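You operate a simulated robot arm through the tools that you are given. There is no shell and no other tool. Be economical: measure what you need, move in short steps, check, and stop when the job is done.

Carry out the task below with a simulated robot arm. There is one attempt and no reset: what you move stays moved.

Task
Put the blue cap on top of the yellow plate. Take the 6 bar black gauge from the gauge shelf and leave it on top of the clear cover. Shut the slotted guard. Turn the number thirty-two grey switch to off. Put the small red cap on top of the wooden block on the top of the white table. Stack the tin labelled "paste" from the top of the white table on top of the tin labelled "OIL". Put the brass nut from the top of the white table on the blue tape there. Pull the left bench door open. Any order will do. The slotted guard goes clockwise seen from above, to its stop.

The check looks at the end state, three seconds after you hand in, the way a careful person would. Anything else that was tipped, shoved, dropped, spilled or broken makes it a failure. Lids that push on must go on centred and level and be pressed home; caps that screw on are set level and turned clockwise until they are tight.

Robot
A 6-joint arm with a two-finger gripper on a trunk, on a base that drives. Base frame: it is fixed to the floor where the robot stands at the start and does not move with it; the origin is under the middle of the robot, x ahead of it, y to its left, z up. Readings come in cm, rad, newtons and seconds.
With the tool pointing down near the work surface it reaches from about 34 to 84 cm from the robot's upright axis, wherever it stands. Its first joint turns from -2.897 to 2.897 rad. Places, roughly: black gauge [-50, 0, 75]; blue cap (4x4x3 cm) [50, 10, 90]; blue tape (6x6x3 cm) [-540, 190, 80]; brass nut (5x5x5 cm) [-530, 190, 80]; clear cover [50, -200, 100]; left bench door [-190, -310, 50]; number thirty-two grey switch [-550, 0, 130]; slotted guard [-150, 240, 100]; small red cap (3x3x3 cm) [-550, 160, 80]; tin [-525, 150, 75]; wooden block (6x5x4 cm) [-530, 180, 80]; yellow plate [25, -200, 100]. Payload 2.45 kg.
Tool frame: the origin (TCP) lies between the finger pads and is the grasp point; the fingertips stand 2 cm ahead of it; z points along the fingers, y is the line along which they close. Largest opening 14 cm; the body of the gripper starts 16.8 cm behind the TCP.
Orientation is told as [roll, pitch, yaw] about the base's x, y, z axes, in that order, counted from this pose: with the fingers straight down and closing along the base's y, the tool's x points along the base's -x, its y along +y and its z along -z.

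Tools
- The arm moves only by the tool jog_arm. Its argument "moves" is one flat list of numbers, 7 for each row, row after row: the shift along the base's x, y, z in cm, then the turn, a rotation vector about the base's x, y, z in rad, then the gripper command, from -1 (shut) to 1 (fully open), values between in proportion. In form: [dx, dy, dz, wx, wy, wz, grip, dx, dy, dz, wx, wy, wz, grip, ...]. A call has 1 to 20 rows; each row shifts and turns the commanded pose from where the row before left it. A row lasts 0.2 s, in which the tool goes at most 5 cm and 0.15 rad; a call with a longer step from one row to the next is refused whole, and so is a gripper value outside its range. Where a pose cannot be reached the arm comes as near as it can. A force on the tool above 40 N (or 10 N above the force at the start of the call, whichever is more), or a blocked arm, ends the call early, and 0.2 s more pass. The fingers move at their own pace (about 4.5 cm/s each) and stop on an object; they squeeze with about 37 N. The grip force told is the motor's: it shows also when the fingers shut on nothing. Time passes only in rows, and 0.2 s behind the last, so rows that do not move let the fingers close. It gives the time, the measured TCP pose, the force on the tool (base axes), the opening and the grip force at its end, in the units of the frame above (readings bear some noise), with the torque about the TCP (base axes, N m) and any sound that the robot's microphone picked up.
- Cameras (640 x 400 px; columns grow to the right, rows downward): "scene" is now at [5.34, 17.35, 182.76]; the picture's right is [0.61, -0.79, 0.00], its down [-0.74, -0.57, -0.36] and it looks along [0.29, 0.22, -0.93] (base axes); focal length 214 px, centre (320, 200). "wrist" rides on the gripper at [7.8, 1.1, -20.9] in the tool frame; the picture's right is [-0.14, 0.99, 0.00], its down [-0.92, -0.13, -0.37] and it looks along [-0.36, -0.05, 0.93] (tool axes); focal length 280 px, centre (320, 200). There is no depth. A picture from a camera that has moved, and an enlarged one, comes with that camera's place and axes in the base frame and with its lens.
- get_image(camera): a new picture of that camera. No time passes.
- slide_trunk(by): slides the trunk up (or, below 0, down) by that many cm; the arm and the scene camera ride with it, the base frame stays. It gives what a move gives, with no picture.
- steer(legs): drives the robot by 1 to 6 legs, each [ahead, left, turn to the left] in cm, cm and rad, along the robot's own axes; the way and the turn of a leg run together, so that a leg with both is an arc; at most 150 cm and 3.142 rad a leg. The arm and the cameras ride along, it lands a little off, and it stops where it bumps. It gives what a move gives.
- turn_head(pan, tilt): turns the head with the scene camera to pan (to the left, within 2.496 rad either way) and tilt (down, from -0.506 to 1.204), counted from straight ahead of the robot. It gives what a move gives.
- enlarge(camera, box): a new picture of the part [left, top, right, bottom] of that camera's present view, enlarged. No time passes.
- hand_in(): hands the job in; it is judged then, once.

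Go step by step. Nothing tells you exact positions but the pictures and the camera data: compare them with the known pose of the tool, close in by small moves and look again before you grip or let go. The budget is 196 turns and 166 pictures, counting those below and the enlarged ones. Unless the task says otherwise, let go and move clear before handing in, and close with one line.

The tools are called after ">>>" as a command line: name --argument value ..., lists and objects as JSON in quotes. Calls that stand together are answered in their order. jog_arm: Moves the arm, as the interface text tells. Its arguments: {"type":"object","properties":{"moves":{"type":"array","items":{"type":"number"}}},"required":["moves"]} The other tools are called the same way: slide_trunk (by) slides the trunk up or down; steer (legs) drives the base; turn_head (pan, tilt) turns the head that bears the scene camera; get_image (camera) takes a picture; enlarge (camera, box) takes an enlarged picture of a part of a camera's view; hand_in () hands the job in.

At the start:

```text
clock: 0.0
position: [-42.34, 22.63, 112.16]
orientation: [0.001, 0.001, -0.001]
contact_force: [-0.4, 0.7, -0.3]
torque: [-0.02, 0.0, 0.0]
gripper_width: 13.98
grasp_force: 0.0
trunk travel left (down, up): [-10.0, 13.0]
robot x, y, heading: [-0.2, 0.13, -0.001]
head pan, tilt: [0.654, 1.201]
```

scene: 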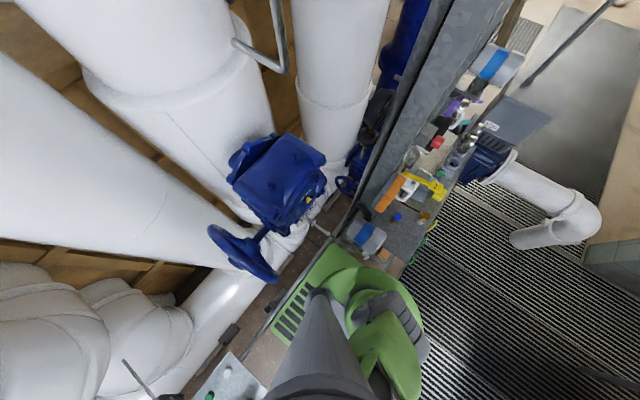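
wrist: 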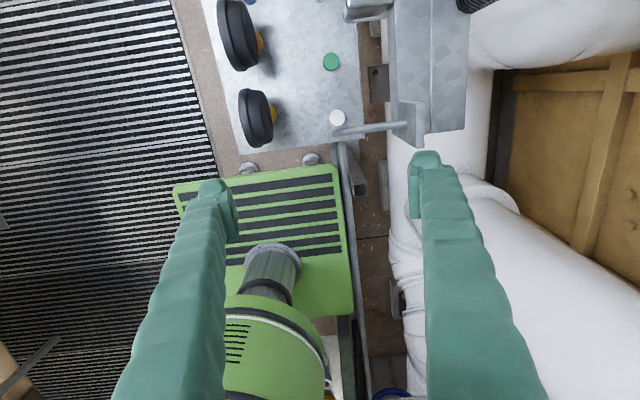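

The gripper is behind the robot over a shelf with two black gauges; the blue cap is ahead on a bench. I look at both closer first.

>>> enlarge --camera "wrist" --box '[180, 0, 420, 150]'

>>> enlarge --camera "scene" --box '[340, 100, 500, 270]'

```text
2.67 times, centred on (300, 75) of wrist
camera zoom: at [-50.14, 23.92, 133.01], right [0.14, 0.99, 0.0], down [0.92, -0.13, 0.37], along [0.36, -0.05, -0.93], focal length 748 px, centre (373, 533)
```

zoom: 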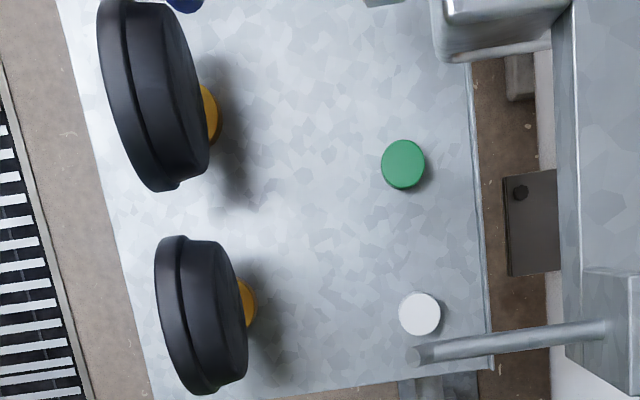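

```text
2.35 times, centred on (420, 185) of scene
camera zoom: at [5.34, 17.35, 182.76], right [0.61, -0.79, 0.0], down [-0.74, -0.57, -0.36], along [0.29, 0.22, -0.93], focal length 505 px, centre (85, 235)
```

zoom: 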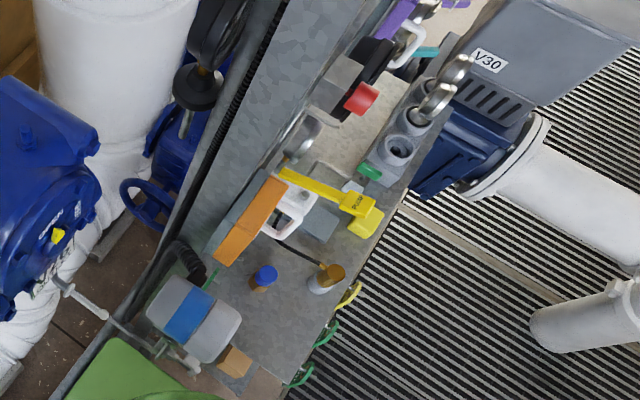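

Two black gauges stand with faces toward -y. I turn the head back to read the faces.

>>> turn_head --pan 2.496 --tilt 0.9

>>> get_image --camera "scene"

>>> turn_head --pan -2.496 --tilt 0.9

>>> get_image --camera "scene"

```text
clock: 1.8
position: [-42.28, 22.69, 112.16]
orientation: [0.0, 0.0, 0.001]
contact_force: [-0.5, -0.4, 0.6]
torque: [0.03, 0.02, 0.0]
gripper_width: 14.0
grasp_force: 0.0
trunk travel left (down, up): [-10.0, 13.0]
robot x, y, heading: [-0.09, -0.11, 0.002]
head pan, tilt: [2.496, 0.901]
```

```text
161 pictures are left
camera scene: at [-5.13, 18.5, 184.74], right [0.6, 0.8, 0.0], down [0.63, -0.47, -0.62], along [-0.5, 0.37, -0.78], focal length 214 px, centre (320, 200)
```

scene: 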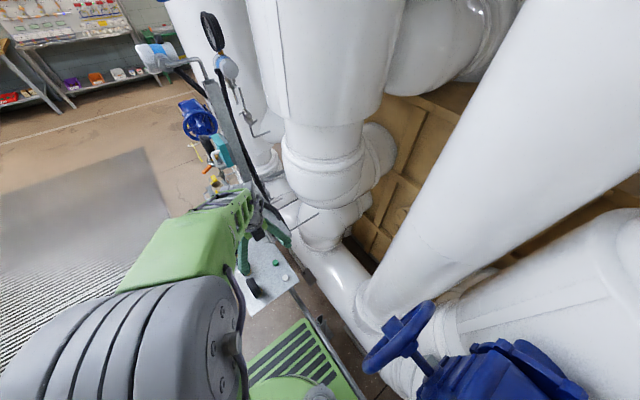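

```text
clock: 5.8
position: [-42.44, 22.64, 112.11]
orientation: [0.001, 0.001, -0.001]
contact_force: [-0.4, -0.2, -0.1]
torque: [-0.02, -0.01, 0.03]
gripper_width: 14.01
grasp_force: 0.1
trunk travel left (down, up): [-10.0, 13.0]
robot x, y, heading: [0.01, 0.09, -0.001]
head pan, tilt: [-2.496, 0.901]
```

```text
160 pictures are left
camera scene: at [-5.13, 9.41, 184.74], right [-0.6, 0.8, 0.0], down [0.63, 0.47, -0.62], along [-0.5, -0.37, -0.78], focal length 214 px, centre (320, 200)
```

scene: 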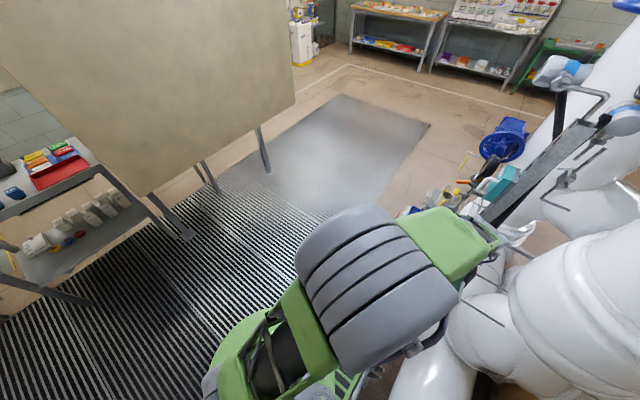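

The arm blocks the view of the gauges. I survey the surroundings before turning the robot.

>>> turn_head --pan -1.5 --tilt 0.7

>>> get_image --camera "scene"

>>> turn_head --pan 0.0 --tilt 0.9

>>> get_image --camera "scene"

```text
clock: 7.0
position: [-42.37, 22.6, 112.17]
orientation: [0.0, -0.002, -0.001]
contact_force: [0.3, -0.2, 0.0]
torque: [-0.02, 0.01, 0.0]
gripper_width: 13.98
grasp_force: 0.1
trunk travel left (down, up): [-10.0, 13.0]
robot x, y, heading: [0.16, -0.09, 0.004]
head pan, tilt: [-1.499, 0.7]
```

```text
159 pictures are left
camera scene: at [1.5, 5.48, 186.35], right [-1.0, -0.07, 0.0], down [-0.05, 0.64, -0.76], along [0.05, -0.76, -0.64], focal length 214 px, centre (320, 200)
```

scene: 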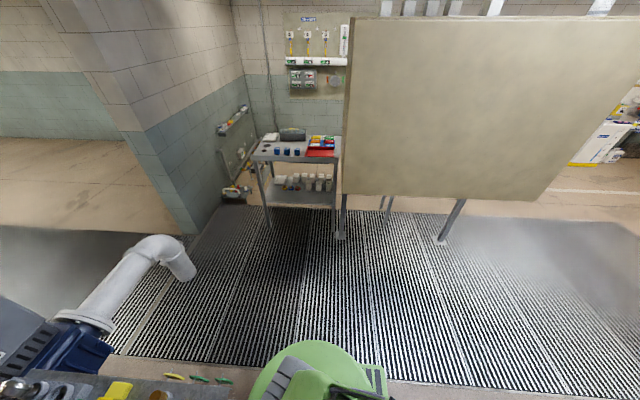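

```text
clock: 8.6
position: [-42.27, 22.69, 112.01]
orientation: [0.0, -0.001, 0.0]
contact_force: [-0.2, 0.4, 0.1]
torque: [-0.04, 0.01, -0.02]
gripper_width: 14.01
grasp_force: 0.1
trunk travel left (down, up): [-10.0, 13.0]
robot x, y, heading: [0.12, -0.05, 0.001]
head pan, tilt: [0.0, 0.901]
```

```text
158 pictures are left
camera scene: at [8.45, 13.95, 184.74], right [0.0, -1.0, 0.0], down [-0.78, 0.0, -0.62], along [0.62, 0.0, -0.78], focal length 214 px, centre (320, 200)
```

scene: 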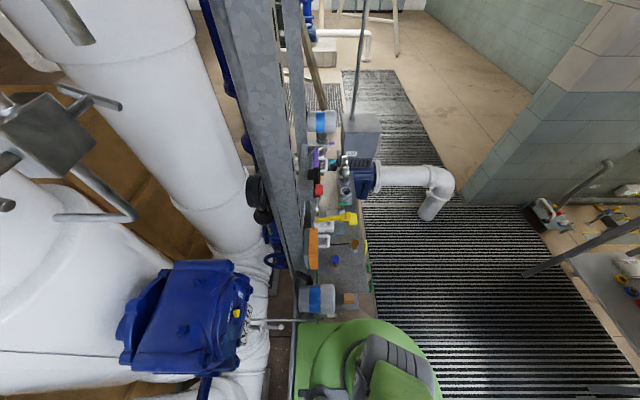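

I drive sideways out into the free aisle at the right, keeping the heading, so I can work on the bench row with the arm on the robot's left.

>>> steer --legs '[[0, -55, 0]]'

>>> get_image --camera "wrist"

>>> turn_head --pan 2.1 --tilt 0.8

>>> get_image --camera "scene"

```text
clock: 13.9
position: [-42.23, -31.94, 112.11]
orientation: [0.001, 0.002, 0.003]
contact_force: [0.4, -0.2, -0.9]
torque: [0.02, 0.01, -0.04]
gripper_width: 14.0
grasp_force: 0.0
trunk travel left (down, up): [-10.0, 13.0]
robot x, y, heading: [0.49, -54.56, 0.002]
head pan, tilt: [0.0, 0.901]
```

```text
157 pictures are left
camera wrist: at [-50.13, -30.73, 133.02], right [0.13, 0.99, 0.0], down [0.92, -0.12, 0.37], along [0.37, -0.05, -0.93], focal length 280 px, centre (320, 200)
```

wrist: 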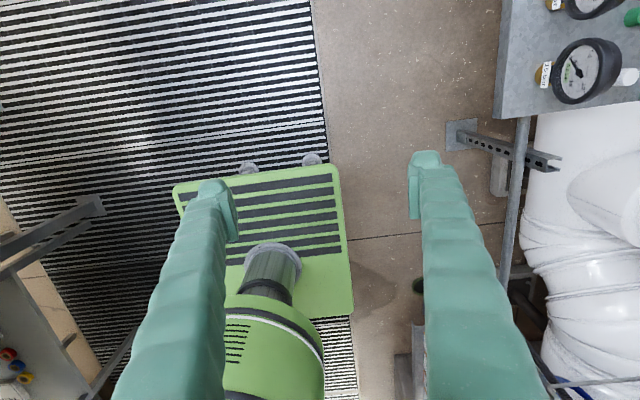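

```text
clock: 15.9
position: [-42.3, -31.93, 112.11]
orientation: [-0.002, 0.0, 0.003]
contact_force: [0.6, 0.8, -0.5]
torque: [-0.01, -0.02, -0.01]
gripper_width: 14.02
grasp_force: 0.2
trunk travel left (down, up): [-10.0, 13.0]
robot x, y, heading: [0.23, -54.47, 0.004]
head pan, tilt: [2.1, 0.799]
```

```text
156 pictures are left
camera scene: at [-3.14, -33.53, 185.53], right [0.86, 0.51, 0.0], down [0.36, -0.62, -0.7], along [-0.35, 0.6, -0.72], focal length 214 px, centre (320, 200)
```

scene: 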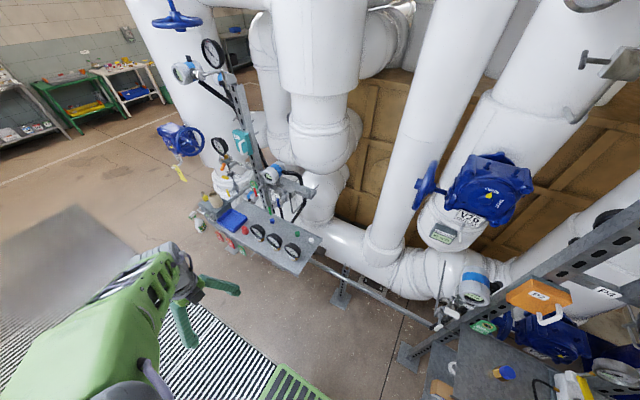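

Now the gauge shelf is in plain view with three black gauges. I enlarge it and the wrist view to read the dials.

>>> enlarge --camera "scene" --box '[200, 190, 340, 280]'

>>> enlarge --camera "wrist" --box '[490, 0, 640, 120]'

```text
4.44 times, centred on (270, 235) of scene
camera zoom: at [-3.14, -33.53, 185.53], right [0.86, 0.51, 0.0], down [0.36, -0.62, -0.7], along [-0.35, 0.6, -0.72], focal length 953 px, centre (542, 44)
```

zoom: 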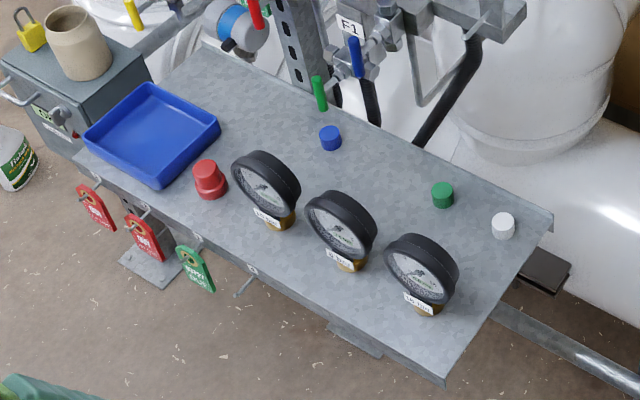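

```text
3.33 times, centred on (565, 60) of wrist
camera zoom: at [-50.13, -30.71, 133.01], right [0.13, 0.99, 0.0], down [0.92, -0.12, 0.37], along [0.37, -0.05, -0.93], focal length 935 px, centre (-497, 667)
```

zoom: 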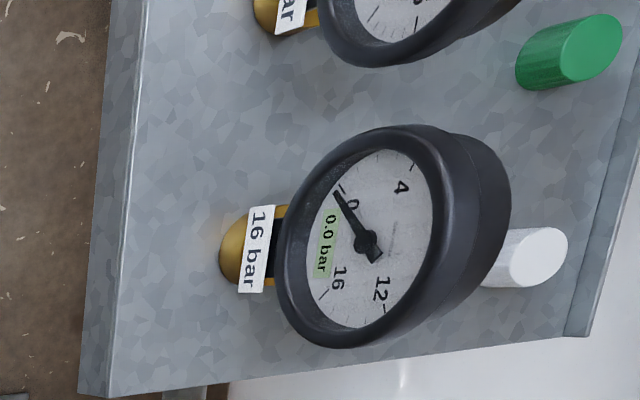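

>>> enlarge --camera "scene" --box '[248, 215, 308, 255]'

```text
10.00 times, centred on (278, 235) of scene
camera zoom: at [-3.14, -33.53, 185.53], right [0.86, 0.51, 0.0], down [0.36, -0.62, -0.7], along [-0.35, 0.6, -0.72], focal length 2145 px, centre (740, -150)
```

zoom: 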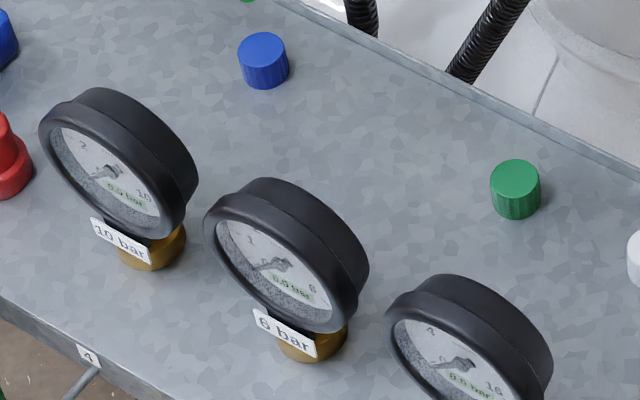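

The middle gauge is the 6 bar one, near (-59, 12). I drive back to stand opposite it.

>>> steer --legs '[[-50, 0, 0]]'

>>> jog_arm --moves '[5, 3, 0, 0, 0, 0, 1, 5, 3, 0, 0, 0, 0, 1, 5, 3, 0, 0, 0, 0, 1, 5, 3, 0, 0, 0, 0, 1, 5, 3, 0, 0, 0, 0, 1, 4, 3, 0, 0, 0, 0, 1, 0, 3, 0, 0, 0, 0, 1, 0, 3, 0, 0, 0, 0, 1]'

>>> get_image --camera "wrist"

```text
clock: 18.9
position: [-92.79, -32.19, 112.03]
orientation: [0.0, 0.0, 0.006]
contact_force: [-0.2, 1.2, -0.3]
torque: [0.01, -0.01, -0.02]
gripper_width: 14.02
grasp_force: 0.0
trunk travel left (down, up): [-10.0, 13.0]
robot x, y, heading: [-50.29, -54.28, 0.007]
head pan, tilt: [2.1, 0.799]
```

```text
refused: row 1 steps farther than a row can; nothing moved
```

```text
152 pictures are left
camera wrist: at [-100.62, -30.98, 132.99], right [0.13, 0.99, 0.0], down [0.92, -0.12, 0.37], along [0.37, -0.05, -0.93], focal length 280 px, centre (320, 200)
```

wrist: 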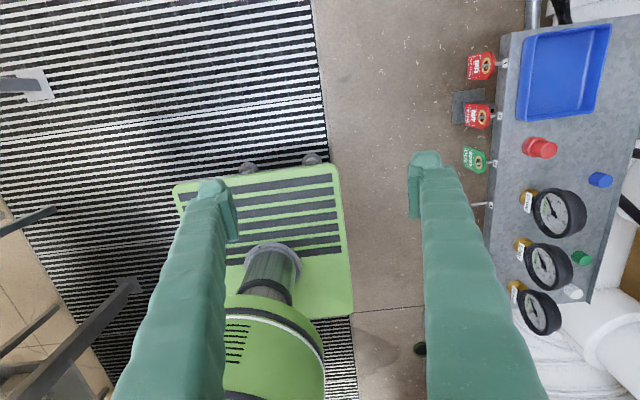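

>>> jog_arm --moves '[4, 2.8, 0, 0, 0, 0, 1, 4, 2.8, 0, 0, 0, 0, 1, 4, 2.8, 0, 0, 0, 0, 1, 4, 2.8, 0, 0, 0, 0, 1, 4, 2.8, 0, 0, 0, 0, 1, 4, 2.8, 0, 0, 0, 0, 1, 4, 2.8, 0, 0, 0, 0, 1, 4, 2.8, 0, 0, 0, 0, 1]'

>>> get_image --camera "wrist"

```text
clock: 20.0
position: [-80.95, -26.75, 110.41]
orientation: [-0.023, -0.021, 0.207]
contact_force: [-0.2, 0.0, -0.1]
torque: [0.03, -0.04, 0.02]
gripper_width: 14.0
grasp_force: 0.1
trunk travel left (down, up): [-10.0, 13.0]
robot x, y, heading: [-50.11, -54.86, 0.006]
head pan, tilt: [2.1, 0.799]
stopped in row 5: the arm was blocked; the commanded pose is now the measured one
```

```text
151 pictures are left
camera wrist: at [-89.31, -26.69, 131.08], right [-0.07, 1.0, -0.02], down [0.92, 0.07, 0.39], along [0.39, 0.01, -0.92], focal length 280 px, centre (320, 200)
```

wrist: 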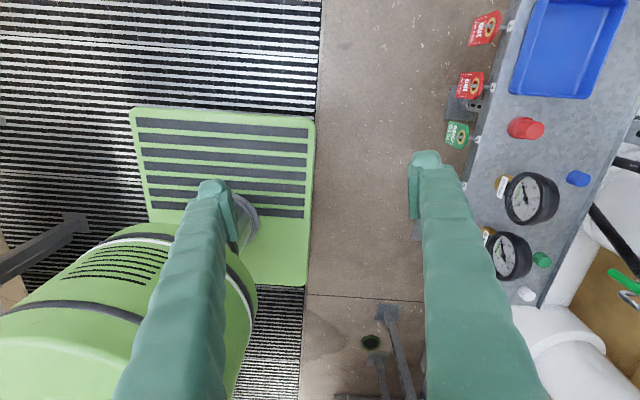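

The arm was blocked part way, possibly too folded near the body. I extend outward first.

>>> jog_arm --moves '[-2, 4, 0.3, 0, 0, 0, 1, -1, 4.5, 0.3, 0, 0, 0, 1, 0, 4.8, 0.3, 0, 0, 0, 1, 0, 4.8, 0.3, 0, 0, 0, 1]'

```text
clock: 21.0
position: [-83.76, -7.89, 111.12]
orientation: [-0.03, -0.023, 0.204]
contact_force: [-0.2, 0.7, 0.5]
torque: [-0.3, -0.03, -0.03]
gripper_width: 14.0
grasp_force: 0.0
trunk travel left (down, up): [-10.0, 13.0]
robot x, y, heading: [-50.21, -54.55, 0.009]
head pan, tilt: [2.1, 0.799]
```

>>> jog_arm --moves '[4.5, 0, 0.3, 0, 0, -0.03, 1, 4.5, 0, 0.3, 0, 0, -0.03, 1, 4.5, 0, 0.3, 0, 0, -0.04, 1, 4.5, 0, 0, 0, 0, -0.05, 1]'

>>> get_image --camera "wrist"

```text
clock: 22.2
position: [-65.29, -9.76, 108.07]
orientation: [-0.099, -0.052, 0.065]
contact_force: [0.2, -0.9, 0.1]
torque: [0.0, 0.0, 0.01]
gripper_width: 13.98
grasp_force: 0.1
trunk travel left (down, up): [-10.0, 13.0]
robot x, y, heading: [-50.7, -55.0, 0.003]
head pan, tilt: [2.1, 0.799]
stopped in row 4: the arm was blocked; the commanded pose is now the measured one
```

```text
150 pictures are left
camera wrist: at [-74.34, -7.14, 128.28], right [0.08, 0.99, -0.09], down [0.9, -0.03, 0.43], along [0.42, -0.12, -0.9], focal length 280 px, centre (320, 200)
```

wrist: 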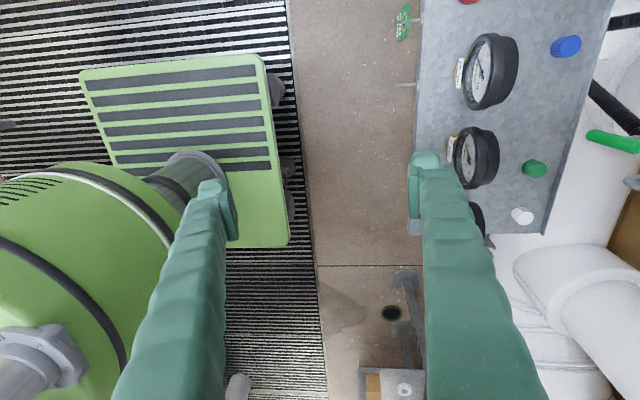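

Blocked again; I test whether turning the wrist frees it.

>>> jog_arm --moves '[0, 0, 1, 0, 0, -0.14, 1, 0, 0, 1, 0, 0, -0.14, 1, 0, 0, 1, 0.05, 0, -0.14, 1, 0, 0, 0, 0.05, 0.05, -0.14, 1]'

```text
refused: row 4 steps farther than a row can; nothing moved
```

>>> jog_arm --moves '[0, 0, 1, 0, 0, -0.14, 1, 0, 0, 1, 0, 0, -0.14, 1, 0, 0, 1, 0.05, 0, -0.13, 1, 0, 0, 0, 0.05, 0.05, -0.12, 1]'

```text
clock: 23.4
position: [-64.21, -12.18, 105.38]
orientation: [-0.098, -0.067, -0.468]
contact_force: [1.0, 1.4, 1.2]
torque: [-0.01, 0.02, -0.01]
gripper_width: 13.97
grasp_force: 0.0
trunk travel left (down, up): [-10.0, 13.0]
robot x, y, heading: [-50.19, -54.76, 0.011]
head pan, tilt: [2.1, 0.799]
stopped in row 4: the arm was blocked; the commanded pose is now the measured one
```

Likely the arm is too folded at this height; I move outward (larger radius) and level the tool.

>>> jog_arm --moves '[0, 3, 0, 0.03, 0.02, 0.08, 1, 0, 3, 1, 0.03, 0.02, 0.12, 1, 0, 3, 1, 0.03, 0.02, 0.12, 1, 0, 0, 2, 0, 0, 0.12, 1]'

>>> get_image --camera "wrist"

```text
clock: 24.4
position: [-64.34, -3.0, 109.42]
orientation: [-0.032, 0.022, -0.027]
contact_force: [1.3, 0.5, 0.2]
torque: [0.04, -0.02, 0.01]
gripper_width: 13.99
grasp_force: 0.0
trunk travel left (down, up): [-10.0, 13.0]
robot x, y, heading: [-50.09, -54.77, 0.008]
head pan, tilt: [2.1, 0.799]
```

```text
149 pictures are left
camera wrist: at [-71.59, -1.0, 130.42], right [0.16, 0.99, -0.03], down [0.92, -0.14, 0.35], along [0.34, -0.09, -0.93], focal length 280 px, centre (320, 200)
```

wrist: 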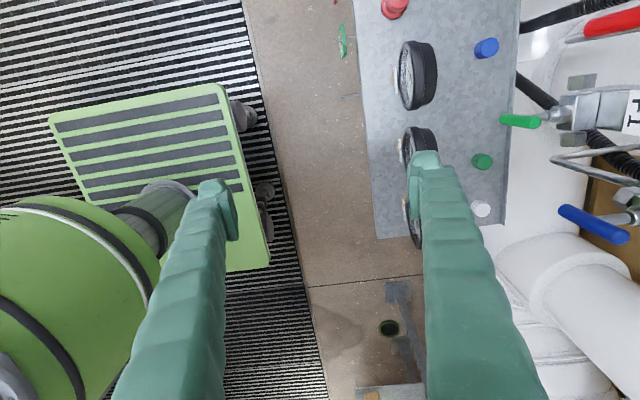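

>>> jog_arm --moves '[1, 4.5, 0.5, 0.03, -0.02, 0.027, 1, 1, 4.5, 0.5, 0, 0, 0, 1, 1, 4.5, 0.5, 0, 0, 0, 1, 0.5, 2, 0.5, 0, 0, 0, 1]'

>>> get_image --camera "wrist"

>>> turn_head --pan 1.6 --tilt 0.9

>>> get_image --camera "scene"

```text
clock: 25.4
position: [-60.8, 12.57, 111.39]
orientation: [-0.002, 0.0, -0.002]
contact_force: [0.7, 0.2, 0.4]
torque: [0.0, 0.01, 0.01]
gripper_width: 13.98
grasp_force: 0.1
trunk travel left (down, up): [-10.0, 13.0]
robot x, y, heading: [-50.15, -54.48, 0.004]
head pan, tilt: [2.1, 0.799]
```

```text
148 pictures are left
camera wrist: at [-68.54, 13.85, 132.33], right [0.14, 0.99, 0.0], down [0.92, -0.13, 0.37], along [0.36, -0.05, -0.93], focal length 280 px, centre (320, 200)
```

wrist: 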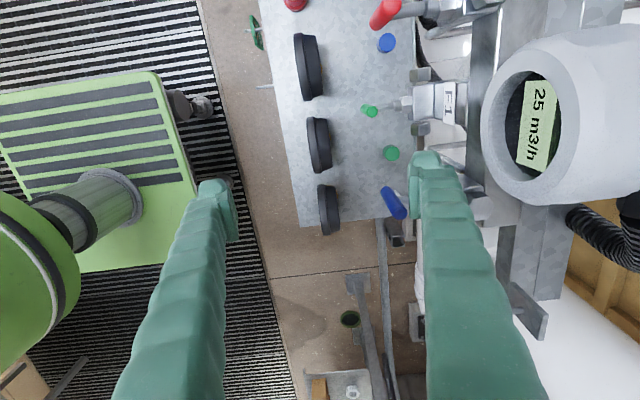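

```text
clock: 26.3
position: [-60.78, 12.5, 111.35]
orientation: [-0.001, 0.001, -0.002]
contact_force: [-0.5, -0.1, 0.1]
torque: [0.03, -0.02, 0.0]
gripper_width: 13.99
grasp_force: 0.0
trunk travel left (down, up): [-10.0, 13.0]
robot x, y, heading: [-50.25, -54.41, 0.001]
head pan, tilt: [1.6, 0.901]
```

```text
147 pictures are left
camera scene: at [-49.74, -33.16, 184.74], right [1.0, 0.04, 0.0], down [0.03, -0.78, -0.62], along [-0.02, 0.62, -0.78], focal length 214 px, centre (320, 200)
```

scene: 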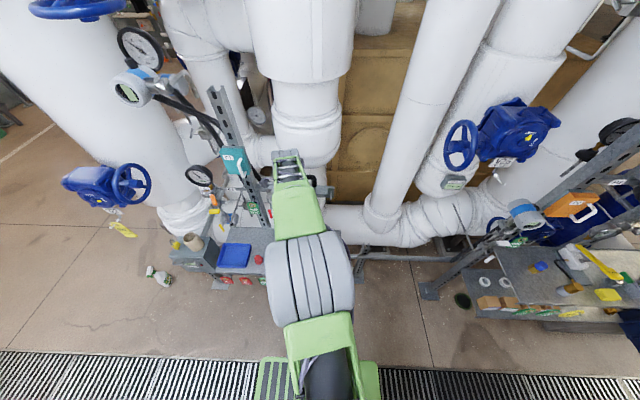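

The valve levers sit just behind the gauges, so I'll grip the dial across its diameter (closing along x) with the camera on my side. I back off and turn the wrist by a quarter turn.

>>> jog_arm --moves '[0, -4, 0, 0, 0, 0, 1, 0, -4, 0, 0, 0, 0, 1, 0, 0, 0, 0, 0, 0.14, 1, 0, 0, 0, 0, 0, 0.14, 1, 0, 0, 0, 0, 0, 0.14, 1, 0, 0, 0, 0, 0, 0.14, 1, 0, 0, 0, 0, 0, 0.14, 1, 0, 0, 0, 0, 0, 0.14, 1, 0, 0, 0, 0, 0, 0.14, 1, 0, 0, 0, 0, 0, 0.14, 1, 0, 0, 0, 0, 0, 0.14, 1, 0, 0, 0, 0, 0, 0.14, 1, 0, 0, 0, 0, 0, 0.14, 1, 0, 0, 0, 0, 0, 0.03, 0.6]'

>>> get_image --camera "wrist"

```text
clock: 29.3
position: [-60.81, 4.41, 111.4]
orientation: [-0.004, -0.001, 1.571]
contact_force: [-0.2, -0.1, -0.9]
torque: [-0.03, -0.03, 0.02]
gripper_width: 11.2
grasp_force: 0.0
trunk travel left (down, up): [-10.0, 13.0]
robot x, y, heading: [-50.47, -54.73, 0.009]
head pan, tilt: [1.6, 0.901]
```

```text
146 pictures are left
camera wrist: at [-61.91, -3.2, 132.27], right [-0.99, 0.14, 0.0], down [0.13, 0.92, 0.37], along [0.05, 0.36, -0.93], focal length 280 px, centre (320, 200)
```

wrist: 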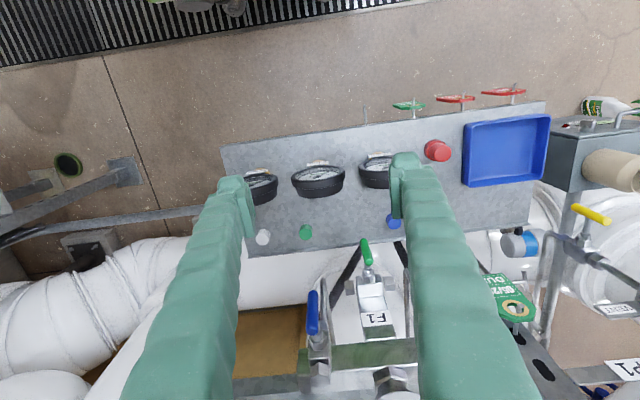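

>>> jog_arm --moves '[0.3, 3.5, -2, 0, 0, 0, 0.45, 0.3, 3.5, -2, 0, 0, 0, 0.45, 0, 0, -4, 0, 0, 0, 0.45, 0, 0, -4, 0, 0, 0, 0.45, 0, 0, 0, 0, 0, 0, 0.45]'

>>> get_image --camera "wrist"

```text
clock: 30.5
position: [-60.13, 11.35, 99.28]
orientation: [-0.001, 0.0, 1.569]
contact_force: [-1.0, 0.4, -0.3]
torque: [0.0, 0.0, 0.0]
gripper_width: 10.17
grasp_force: 0.0
trunk travel left (down, up): [-10.0, 13.0]
robot x, y, heading: [-50.24, -54.42, 0.008]
head pan, tilt: [1.6, 0.901]
```

```text
145 pictures are left
camera wrist: at [-61.35, 3.75, 120.22], right [-0.99, 0.14, 0.0], down [0.13, 0.92, 0.37], along [0.05, 0.36, -0.93], focal length 280 px, centre (320, 200)
```

wrist: 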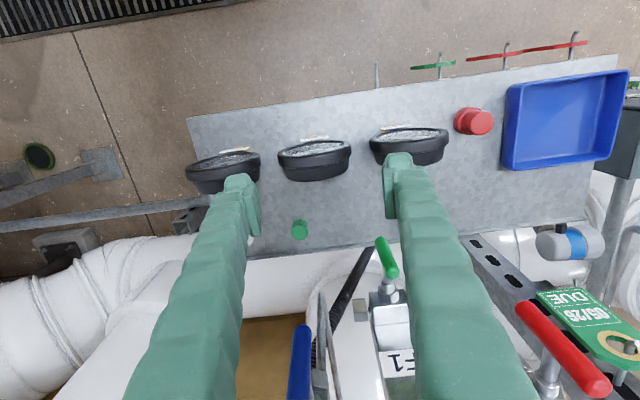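

>>> jog_arm --moves '[0.65, 0.7, -2, 0, 0, 0, 0.514, 0, 0, -3, 0, 0, 0, 0.514, 0, 0, -2, 0, 0, 0, 0.514, 0, 0, 0, 0, 0, 0, 0.514]'

>>> get_image --camera "wrist"

```text
clock: 31.5
position: [-59.42, 12.12, 92.29]
orientation: [-0.003, -0.002, 1.568]
contact_force: [-0.7, 0.1, 0.0]
torque: [0.02, -0.02, -0.02]
gripper_width: 10.61
grasp_force: 0.0
trunk travel left (down, up): [-10.0, 13.0]
robot x, y, heading: [-50.17, -54.88, 0.005]
head pan, tilt: [1.6, 0.901]
```

```text
144 pictures are left
camera wrist: at [-60.56, 4.43, 113.28], right [-0.99, 0.14, 0.0], down [0.13, 0.92, 0.37], along [0.05, 0.36, -0.93], focal length 280 px, centre (320, 200)
```

wrist: 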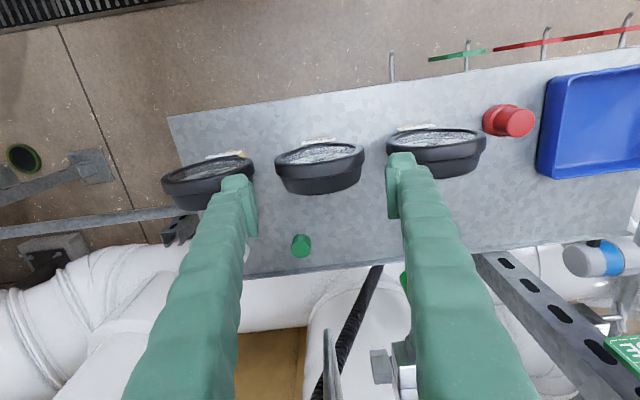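

The dial is centred under the fingers. I lower carefully onto it and grip.

>>> jog_arm --moves '[0, 0, -2, 0, 0, 0, 0.514, 0, 0, -2, 0, 0, 0, 0.514, 0, 0, -2, 0, 0, 0, 0.514, 0, 0, -2, 0, 0, 0, 0.514, 0, 0, 0, 0, 0, 0, 0.514]'

>>> get_image --camera "wrist"

```text
clock: 32.7
position: [-59.42, 11.89, 84.24]
orientation: [-0.002, -0.001, 1.569]
contact_force: [-0.2, 0.1, 0.2]
torque: [0.0, 0.0, 0.03]
gripper_width: 10.6
grasp_force: 0.1
trunk travel left (down, up): [-10.0, 13.0]
robot x, y, heading: [-50.09, -54.72, 0.006]
head pan, tilt: [1.6, 0.901]
```

```text
143 pictures are left
camera wrist: at [-60.65, 4.29, 105.15], right [-0.99, 0.14, 0.0], down [0.13, 0.92, 0.37], along [0.05, 0.36, -0.93], focal length 280 px, centre (320, 200)
```

wrist: 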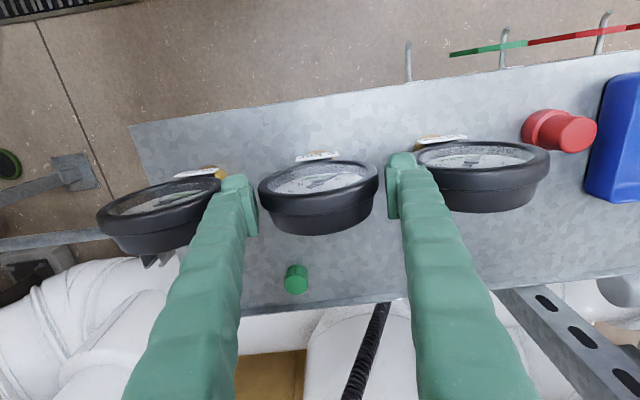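

>>> jog_arm --moves '[0, 0.5, 0, 0, 0, 0, 0.514, 0, 0, 0, 0, 0, 0, -1, 0, 0, 0, 0, 0, 0, -1, 0, 0, 0, 0, 0, 0, -1, 0, 0, 0, 0, 0, 0, -1]'

```text
clock: 33.9
position: [-59.45, 12.57, 84.26]
orientation: [-0.002, 0.0, 1.57]
contact_force: [0.7, 0.4, -0.3]
torque: [0.05, -0.02, -0.01]
gripper_width: 9.57
grasp_force: 37.0
trunk travel left (down, up): [-10.0, 13.0]
robot x, y, heading: [-50.12, -54.55, 0.008]
head pan, tilt: [1.6, 0.901]
```

Gripped at 9.6 cm. I lift straight up and check.

>>> jog_arm --moves '[0, 0, 1, 0, 0, 0, -1, 0, 0, 3, 0, 0, 0, -1, 0, 0, 4, 0, 0, 0, -1, 0, 0, 4, 0, 0, 0, -1, 0, 0, 4, 0, 0, 0, -1, 0, 0, 4, 0, 0, 0, -1, 0, 0, 4, 0, 0, 0, -1]'

>>> get_image --camera "wrist"

```text
clock: 35.5
position: [-59.35, 12.49, 108.27]
orientation: [0.0, 0.001, 1.569]
contact_force: [-0.4, 0.3, -2.9]
torque: [0.03, 0.01, 0.01]
gripper_width: 9.58
grasp_force: 36.6
trunk travel left (down, up): [-10.0, 13.0]
robot x, y, heading: [-50.56, -54.96, 0.003]
head pan, tilt: [1.6, 0.901]
```

```text
142 pictures are left
camera wrist: at [-60.53, 4.94, 129.17], right [-0.99, 0.14, 0.0], down [0.13, 0.92, 0.37], along [0.05, 0.36, -0.93], focal length 280 px, centre (320, 200)
```

wrist: 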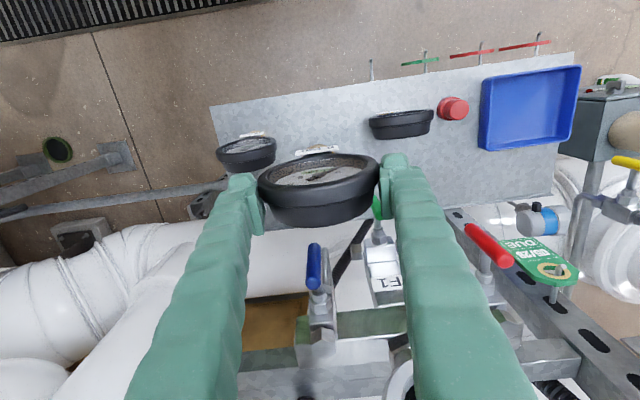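

Gauge held. I back the arm off from the levers, then drive to the aisle middle and look at the trolley table.

>>> jog_arm --moves '[0, -4, 0, 0, 0, 0, -1, 0, -4, 0, 0, 0, 0, -1, 0, -4, 0, 0, 0, 0, -1, 0, -2, 0, 0, 0, 0, -1]'

>>> steer --legs '[[0, -35, 0], [50, 0, 0]]'

>>> turn_head --pan -1.2 --tilt 0.75

>>> get_image --camera "scene"

```text
clock: 36.5
position: [-59.55, -1.41, 108.34]
orientation: [-0.001, 0.0, 1.57]
contact_force: [0.2, -0.2, -3.2]
torque: [0.02, -0.01, 0.0]
gripper_width: 9.54
grasp_force: 36.5
trunk travel left (down, up): [-10.0, 13.0]
robot x, y, heading: [-50.53, -54.65, 0.001]
head pan, tilt: [1.6, 0.901]
```

```text
clock: 40.0
position: [-59.55, -34.72, 107.93]
orientation: [-0.001, 0.007, 1.57]
contact_force: [0.4, -0.4, -4.1]
torque: [0.03, 0.0, 0.01]
gripper_width: 9.52
grasp_force: 37.3
trunk travel left (down, up): [-10.0, 13.0]
robot x, y, heading: [-50.39, -88.07, 0.009]
head pan, tilt: [1.6, 0.901]
stopped in leg 1: the robot was blocked; the commanded pose is now the measured one
```

```text
clock: 42.4
position: [-59.32, -34.63, 107.94]
orientation: [-0.001, 0.004, 1.568]
contact_force: [-1.1, 0.1, -3.3]
torque: [-0.02, 0.02, 0.01]
gripper_width: 9.54
grasp_force: 36.6
trunk travel left (down, up): [-10.0, 13.0]
robot x, y, heading: [-50.2, -88.26, 0.002]
head pan, tilt: [-1.201, 0.75]
```

```text
141 pictures are left
camera scene: at [-46.29, -81.22, 185.89], right [-0.93, -0.37, 0.0], down [-0.25, 0.63, -0.73], along [0.27, -0.68, -0.68], focal length 214 px, centre (320, 200)
```

scene: 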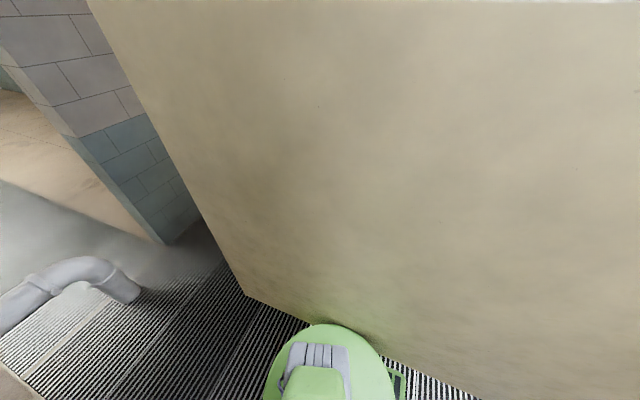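

A tall board on legs stands at x<-5, y≈-102. I go forward past it, turn round there so my left side faces the trolley.

>>> steer --legs '[[0, 15, 0], [110, 0, 0], [0, 0, 3.13]]'

>>> turn_head --pan 1.3 --tilt 0.75

>>> get_image --camera "scene"

```text
clock: 57.1
position: [71.25, -125.9, 108.13]
orientation: [-0.002, -0.002, -1.545]
contact_force: [0.2, -1.0, -3.6]
torque: [0.0, -0.01, -0.02]
gripper_width: 9.48
grasp_force: 36.8
trunk travel left (down, up): [-10.0, 13.0]
robot x, y, heading: [60.71, -73.08, -3.114]
head pan, tilt: [-1.201, 0.75]
```

```text
clock: 59.3
position: [71.25, -125.87, 108.07]
orientation: [-0.002, 0.0, -1.545]
contact_force: [-0.2, 0.2, -3.2]
torque: [0.0, 0.0, -0.01]
gripper_width: 9.48
grasp_force: 36.9
trunk travel left (down, up): [-10.0, 13.0]
robot x, y, heading: [60.75, -73.01, -3.111]
head pan, tilt: [1.3, 0.75]
```

```text
140 pictures are left
camera scene: at [57.92, -95.14, 185.93], right [-0.97, 0.24, 0.0], down [0.16, 0.66, -0.73], along [-0.17, -0.71, -0.68], focal length 214 px, centre (320, 200)
```

scene: 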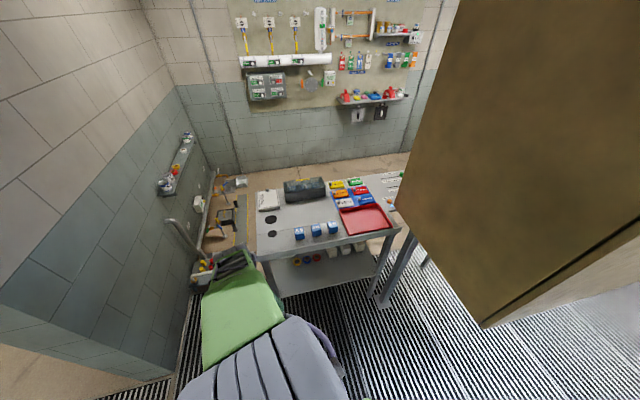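

>>> enlarge --camera "scene" --box '[245, 165, 415, 275]'

```text
3.64 times, centred on (330, 220) of scene
camera zoom: at [57.92, -95.14, 185.93], right [-0.97, 0.24, 0.0], down [0.16, 0.66, -0.73], along [-0.17, -0.71, -0.68], focal length 780 px, centre (284, 127)
```

zoom: 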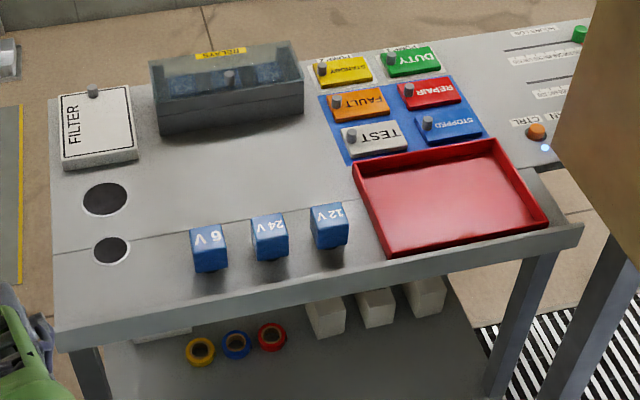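

The relay box with the clear lid is the cover; the yellow STANDBY plate is near it. I raise the trunk and drive up to the trolley.

>>> slide_trunk --by 12

>>> steer --legs '[[14, 0, 0], [0, 46, 0]]'

>>> get_image --camera "wrist"

>>> get_image --camera "scene"

```text
clock: 60.8
position: [71.22, -125.86, 120.18]
orientation: [-0.001, 0.001, -1.545]
contact_force: [0.1, -0.7, -3.7]
torque: [-0.01, -0.01, 0.02]
gripper_width: 9.47
grasp_force: 36.9
trunk travel left (down, up): [-22.0, 1.0]
robot x, y, heading: [60.57, -73.22, -3.108]
head pan, tilt: [1.3, 0.75]
```

```text
clock: 66.3
position: [58.11, -172.23, 120.16]
orientation: [-0.002, -0.001, -1.55]
contact_force: [0.0, -0.3, -3.4]
torque: [0.03, 0.0, 0.01]
gripper_width: 9.44
grasp_force: 37.3
trunk travel left (down, up): [-22.0, 1.0]
robot x, y, heading: [47.55, -119.07, -3.117]
head pan, tilt: [1.3, 0.75]
```

```text
138 pictures are left
camera wrist: at [58.96, -164.32, 141.11], right [0.99, -0.12, 0.0], down [-0.11, -0.92, 0.37], along [-0.04, -0.37, -0.93], focal length 280 px, centre (320, 200)
```

wrist: 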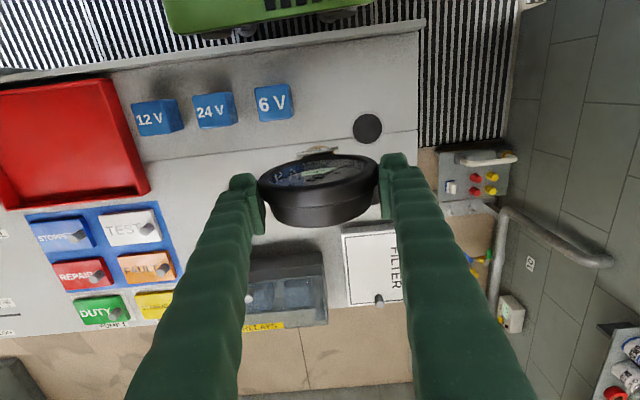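

```text
137 pictures are left
camera scene: at [44.89, -141.4, 197.92], right [-0.97, 0.24, 0.0], down [0.16, 0.66, -0.73], along [-0.18, -0.71, -0.68], focal length 214 px, centre (320, 200)
```

scene: 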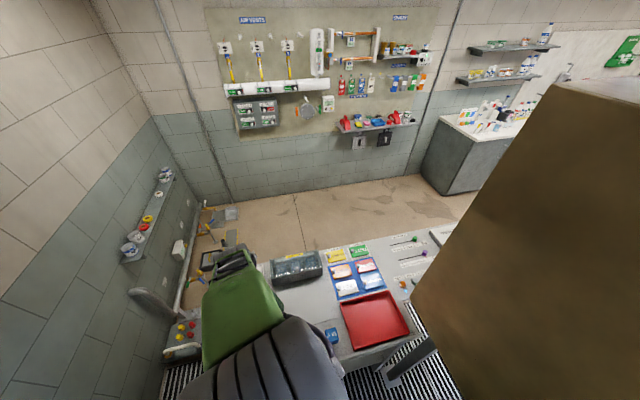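

>>> steer --legs '[[0, 14, 0]]'

>>> jog_arm --moves '[-3, -3, 0, 0, 0, 0, -1, -3, -3, 0, 0, 0, 0, -1, 0, -3, 0, 0, 0, 0, -1]'

>>> get_image --camera "wrist"

>>> get_image --camera "scene"

```text
clock: 68.2
position: [58.4, -186.43, 120.09]
orientation: [-0.002, 0.002, -1.549]
contact_force: [-0.4, -0.4, -4.1]
torque: [0.01, 0.02, -0.03]
gripper_width: 9.44
grasp_force: 37.0
trunk travel left (down, up): [-22.0, 1.0]
robot x, y, heading: [47.78, -133.4, -3.115]
head pan, tilt: [1.3, 0.75]
```

```text
clock: 69.0
position: [52.42, -195.59, 120.1]
orientation: [0.0, 0.001, -1.548]
contact_force: [0.3, -0.4, -3.3]
torque: [0.06, 0.02, -0.03]
gripper_width: 9.43
grasp_force: 37.2
trunk travel left (down, up): [-22.0, 1.0]
robot x, y, heading: [47.59, -133.37, -3.115]
head pan, tilt: [1.3, 0.75]
```

```text
136 pictures are left
camera wrist: at [53.37, -187.68, 141.0], right [0.99, -0.12, 0.0], down [-0.11, -0.92, 0.37], along [-0.04, -0.36, -0.93], focal length 280 px, centre (320, 200)
```

wrist: 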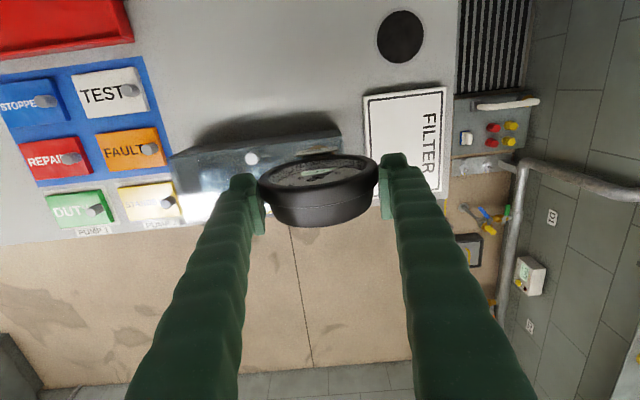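

```text
135 pictures are left
camera scene: at [45.32, -155.69, 197.9], right [-0.97, 0.24, 0.0], down [0.16, 0.66, -0.73], along [-0.18, -0.71, -0.68], focal length 214 px, centre (320, 200)
```

scene: 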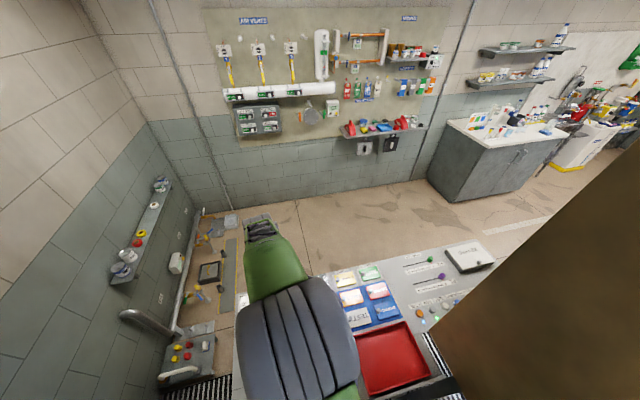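

The knob of the cover is at about (43.5,-195,104); I place the gauge on the free right half around (48.5,-199.5).

>>> jog_arm --moves '[-2, -2, 0, 0, 0, 0, -1, -2, -2, 0, 0, 0, 0, -1, 0, 0, -2, 0, 0, 0, -1, 0, 0, -2, 0, 0, 0, -1, 0, 0, -0.8, 0, 0, 0, -1]'

>>> turn_head --pan 1.5 --tilt 1.1

>>> get_image --camera "scene"

>>> get_image --camera "wrist"

```text
clock: 70.2
position: [48.46, -199.53, 115.44]
orientation: [-0.001, -0.001, -1.549]
contact_force: [-0.5, -0.6, -2.9]
torque: [0.03, -0.01, 0.02]
gripper_width: 9.43
grasp_force: 37.0
trunk travel left (down, up): [-22.0, 1.0]
robot x, y, heading: [47.92, -133.63, -3.113]
head pan, tilt: [1.3, 0.75]
```

```text
clock: 71.0
position: [48.41, -199.52, 115.43]
orientation: [-0.002, -0.001, -1.55]
contact_force: [-0.6, 0.2, -2.8]
torque: [-0.03, 0.02, 0.01]
gripper_width: 9.45
grasp_force: 36.3
trunk travel left (down, up): [-22.0, 1.0]
robot x, y, heading: [48.01, -133.33, -3.112]
head pan, tilt: [1.499, 1.1]
```

```text
134 pictures are left
camera scene: at [46.99, -153.76, 195.36], right [-1.0, 0.04, 0.0], down [0.04, 0.89, -0.45], along [-0.02, -0.45, -0.89], focal length 214 px, centre (320, 200)
```

scene: 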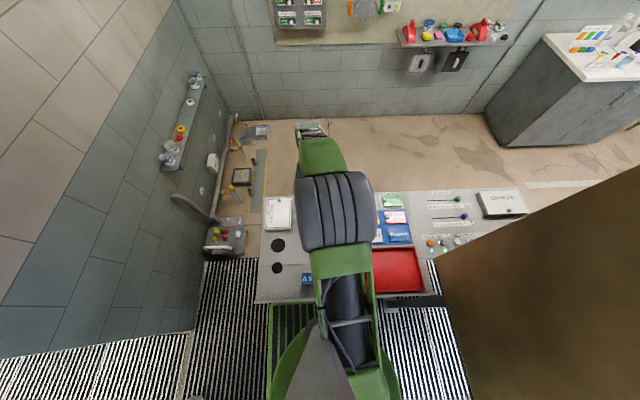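

```text
133 pictures are left
camera wrist: at [49.42, -191.52, 136.33], right [0.99, -0.12, 0.0], down [-0.11, -0.92, 0.37], along [-0.04, -0.37, -0.93], focal length 280 px, centre (320, 200)
```

wrist: 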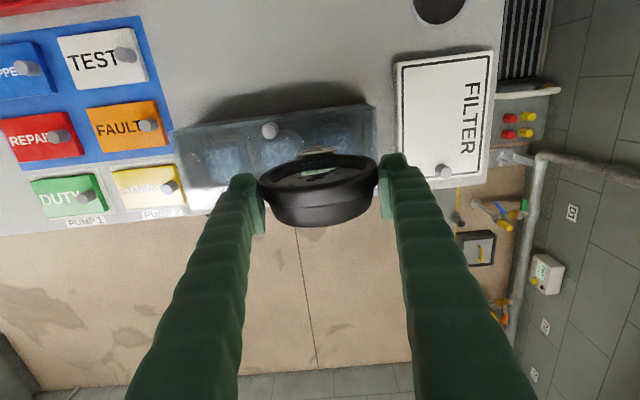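

>>> jog_arm --moves '[0, 0, -0.7, 0, 0, 0, -1, 0, 0, -0.5, 0, 0, 0, -1, 0, 0, -0.3, 0, 0, 0, -1]'

>>> jog_arm --moves '[0, 0, -0.3, 0, 0, 0, -1, 0, 0, -0.3, 0, 0, 0, -1]'

```text
clock: 71.8
position: [48.45, -199.52, 113.85]
orientation: [-0.002, 0.0, -1.55]
contact_force: [0.2, -0.2, -4.0]
torque: [0.03, 0.01, 0.01]
gripper_width: 9.44
grasp_force: 36.8
trunk travel left (down, up): [-22.0, 1.0]
robot x, y, heading: [47.8, -133.48, -3.114]
head pan, tilt: [1.499, 1.1]
```

```text
clock: 72.5
position: [48.44, -199.34, 113.26]
orientation: [-0.002, 0.0, -1.549]
contact_force: [0.3, 0.2, -2.4]
torque: [0.0, -0.03, 0.01]
gripper_width: 9.44
grasp_force: 36.7
trunk travel left (down, up): [-22.0, 1.0]
robot x, y, heading: [47.69, -133.57, -3.115]
head pan, tilt: [1.499, 1.1]
```

>>> jog_arm --moves '[0, 0, -0.25, 0, 0, 0, -1, 0, 0, -0.25, 0, 0, 0, -1]'

>>> jog_arm --moves '[0, 0, -0.25, 0, 0, 0, -1, 0, 0, -0.25, 0, 0, 0, -1]'

>>> jog_arm --moves '[0, 0, -0.25, 0, 0, 0, -1]'

```text
clock: 73.0
position: [48.33, -199.44, 112.71]
orientation: [-0.002, 0.002, -1.551]
contact_force: [0.0, 0.5, -3.1]
torque: [0.01, -0.04, 0.03]
gripper_width: 9.43
grasp_force: 37.5
trunk travel left (down, up): [-22.0, 1.0]
robot x, y, heading: [47.73, -133.25, -3.118]
head pan, tilt: [1.499, 1.1]
```

```text
clock: 73.7
position: [48.36, -199.47, 112.32]
orientation: [-0.002, 0.002, -1.549]
contact_force: [0.3, 0.5, -1.7]
torque: [0.01, -0.02, -0.03]
gripper_width: 9.4
grasp_force: 37.5
trunk travel left (down, up): [-22.0, 1.0]
robot x, y, heading: [48.37, -133.4, -3.115]
head pan, tilt: [1.499, 1.1]
```

```text
clock: 74.0
position: [48.47, -199.42, 112.2]
orientation: [0.0, -0.002, -1.549]
contact_force: [0.1, 3.7, 12.6]
torque: [0.34, -0.06, 0.01]
gripper_width: 9.46
grasp_force: 36.5
trunk travel left (down, up): [-22.0, 1.0]
robot x, y, heading: [48.11, -133.47, -3.114]
head pan, tilt: [1.499, 1.1]
```

Contact at z 112.2. I relax slightly and open.

>>> jog_arm --moves '[0, 0, 0.1, 0, 0, 0, -1, 0, 0, 0, 0, 0, 0, 0.55, 0, 0, 0, 0, 0, 0, 0.7, 0, 0, 0, 0, 0, 0, 0.7]'

>>> get_image --camera "wrist"

```text
clock: 75.0
position: [48.31, -199.4, 112.07]
orientation: [-0.001, 0.0, -1.55]
contact_force: [0.1, -0.3, -0.1]
torque: [-0.02, 0.02, 0.01]
gripper_width: 11.88
grasp_force: 0.1
trunk travel left (down, up): [-22.0, 1.0]
robot x, y, heading: [47.98, -133.64, -3.11]
head pan, tilt: [1.499, 1.1]
```

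```text
132 pictures are left
camera wrist: at [49.34, -191.37, 133.06], right [0.99, -0.12, 0.0], down [-0.11, -0.92, 0.37], along [-0.04, -0.37, -0.93], focal length 280 px, centre (320, 200)
```

wrist: 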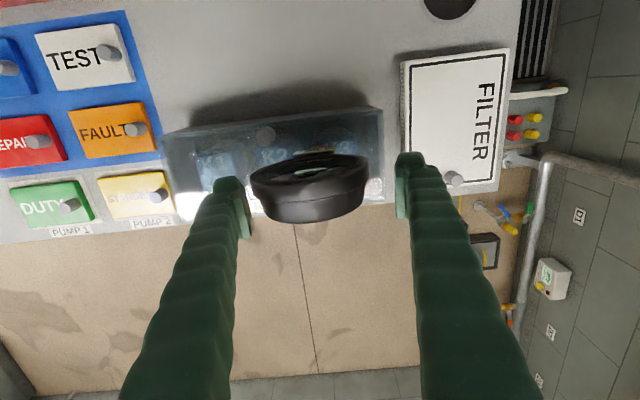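

>>> jog_arm --moves '[0, 0, 3, 0, 0, 0, 0.7, 0, 0, 4, 0, 0, 0, 0.7, 0, 0, 4, 0, 0, 0, 0.7, 0, 0, 3, 0, 0, 0, 0.7, 0, 4, 0, 0, 0, 0, 0.7, 0, 4, 0, 0, 0, 0, 0.7]'

>>> get_image --camera "wrist"

```text
clock: 76.5
position: [48.4, -191.61, 126.25]
orientation: [-0.002, 0.001, -1.55]
contact_force: [0.2, 0.2, -0.2]
torque: [-0.03, 0.01, 0.02]
gripper_width: 11.88
grasp_force: 0.1
trunk travel left (down, up): [-22.0, 1.0]
robot x, y, heading: [47.68, -133.45, -3.112]
head pan, tilt: [1.499, 1.1]
```

```text
131 pictures are left
camera wrist: at [49.48, -183.61, 147.2], right [0.99, -0.12, 0.0], down [-0.11, -0.92, 0.37], along [-0.04, -0.37, -0.93], focal length 280 px, centre (320, 200)
```

wrist: 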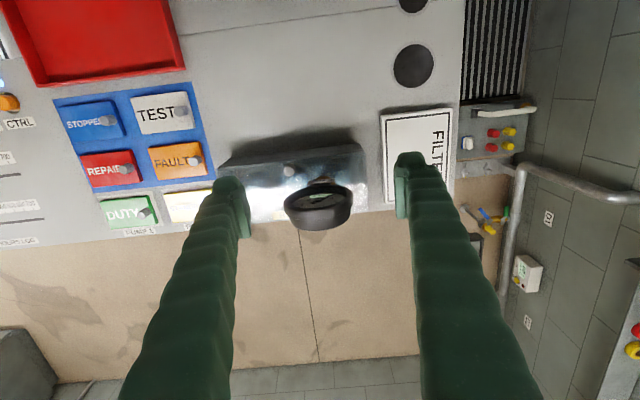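

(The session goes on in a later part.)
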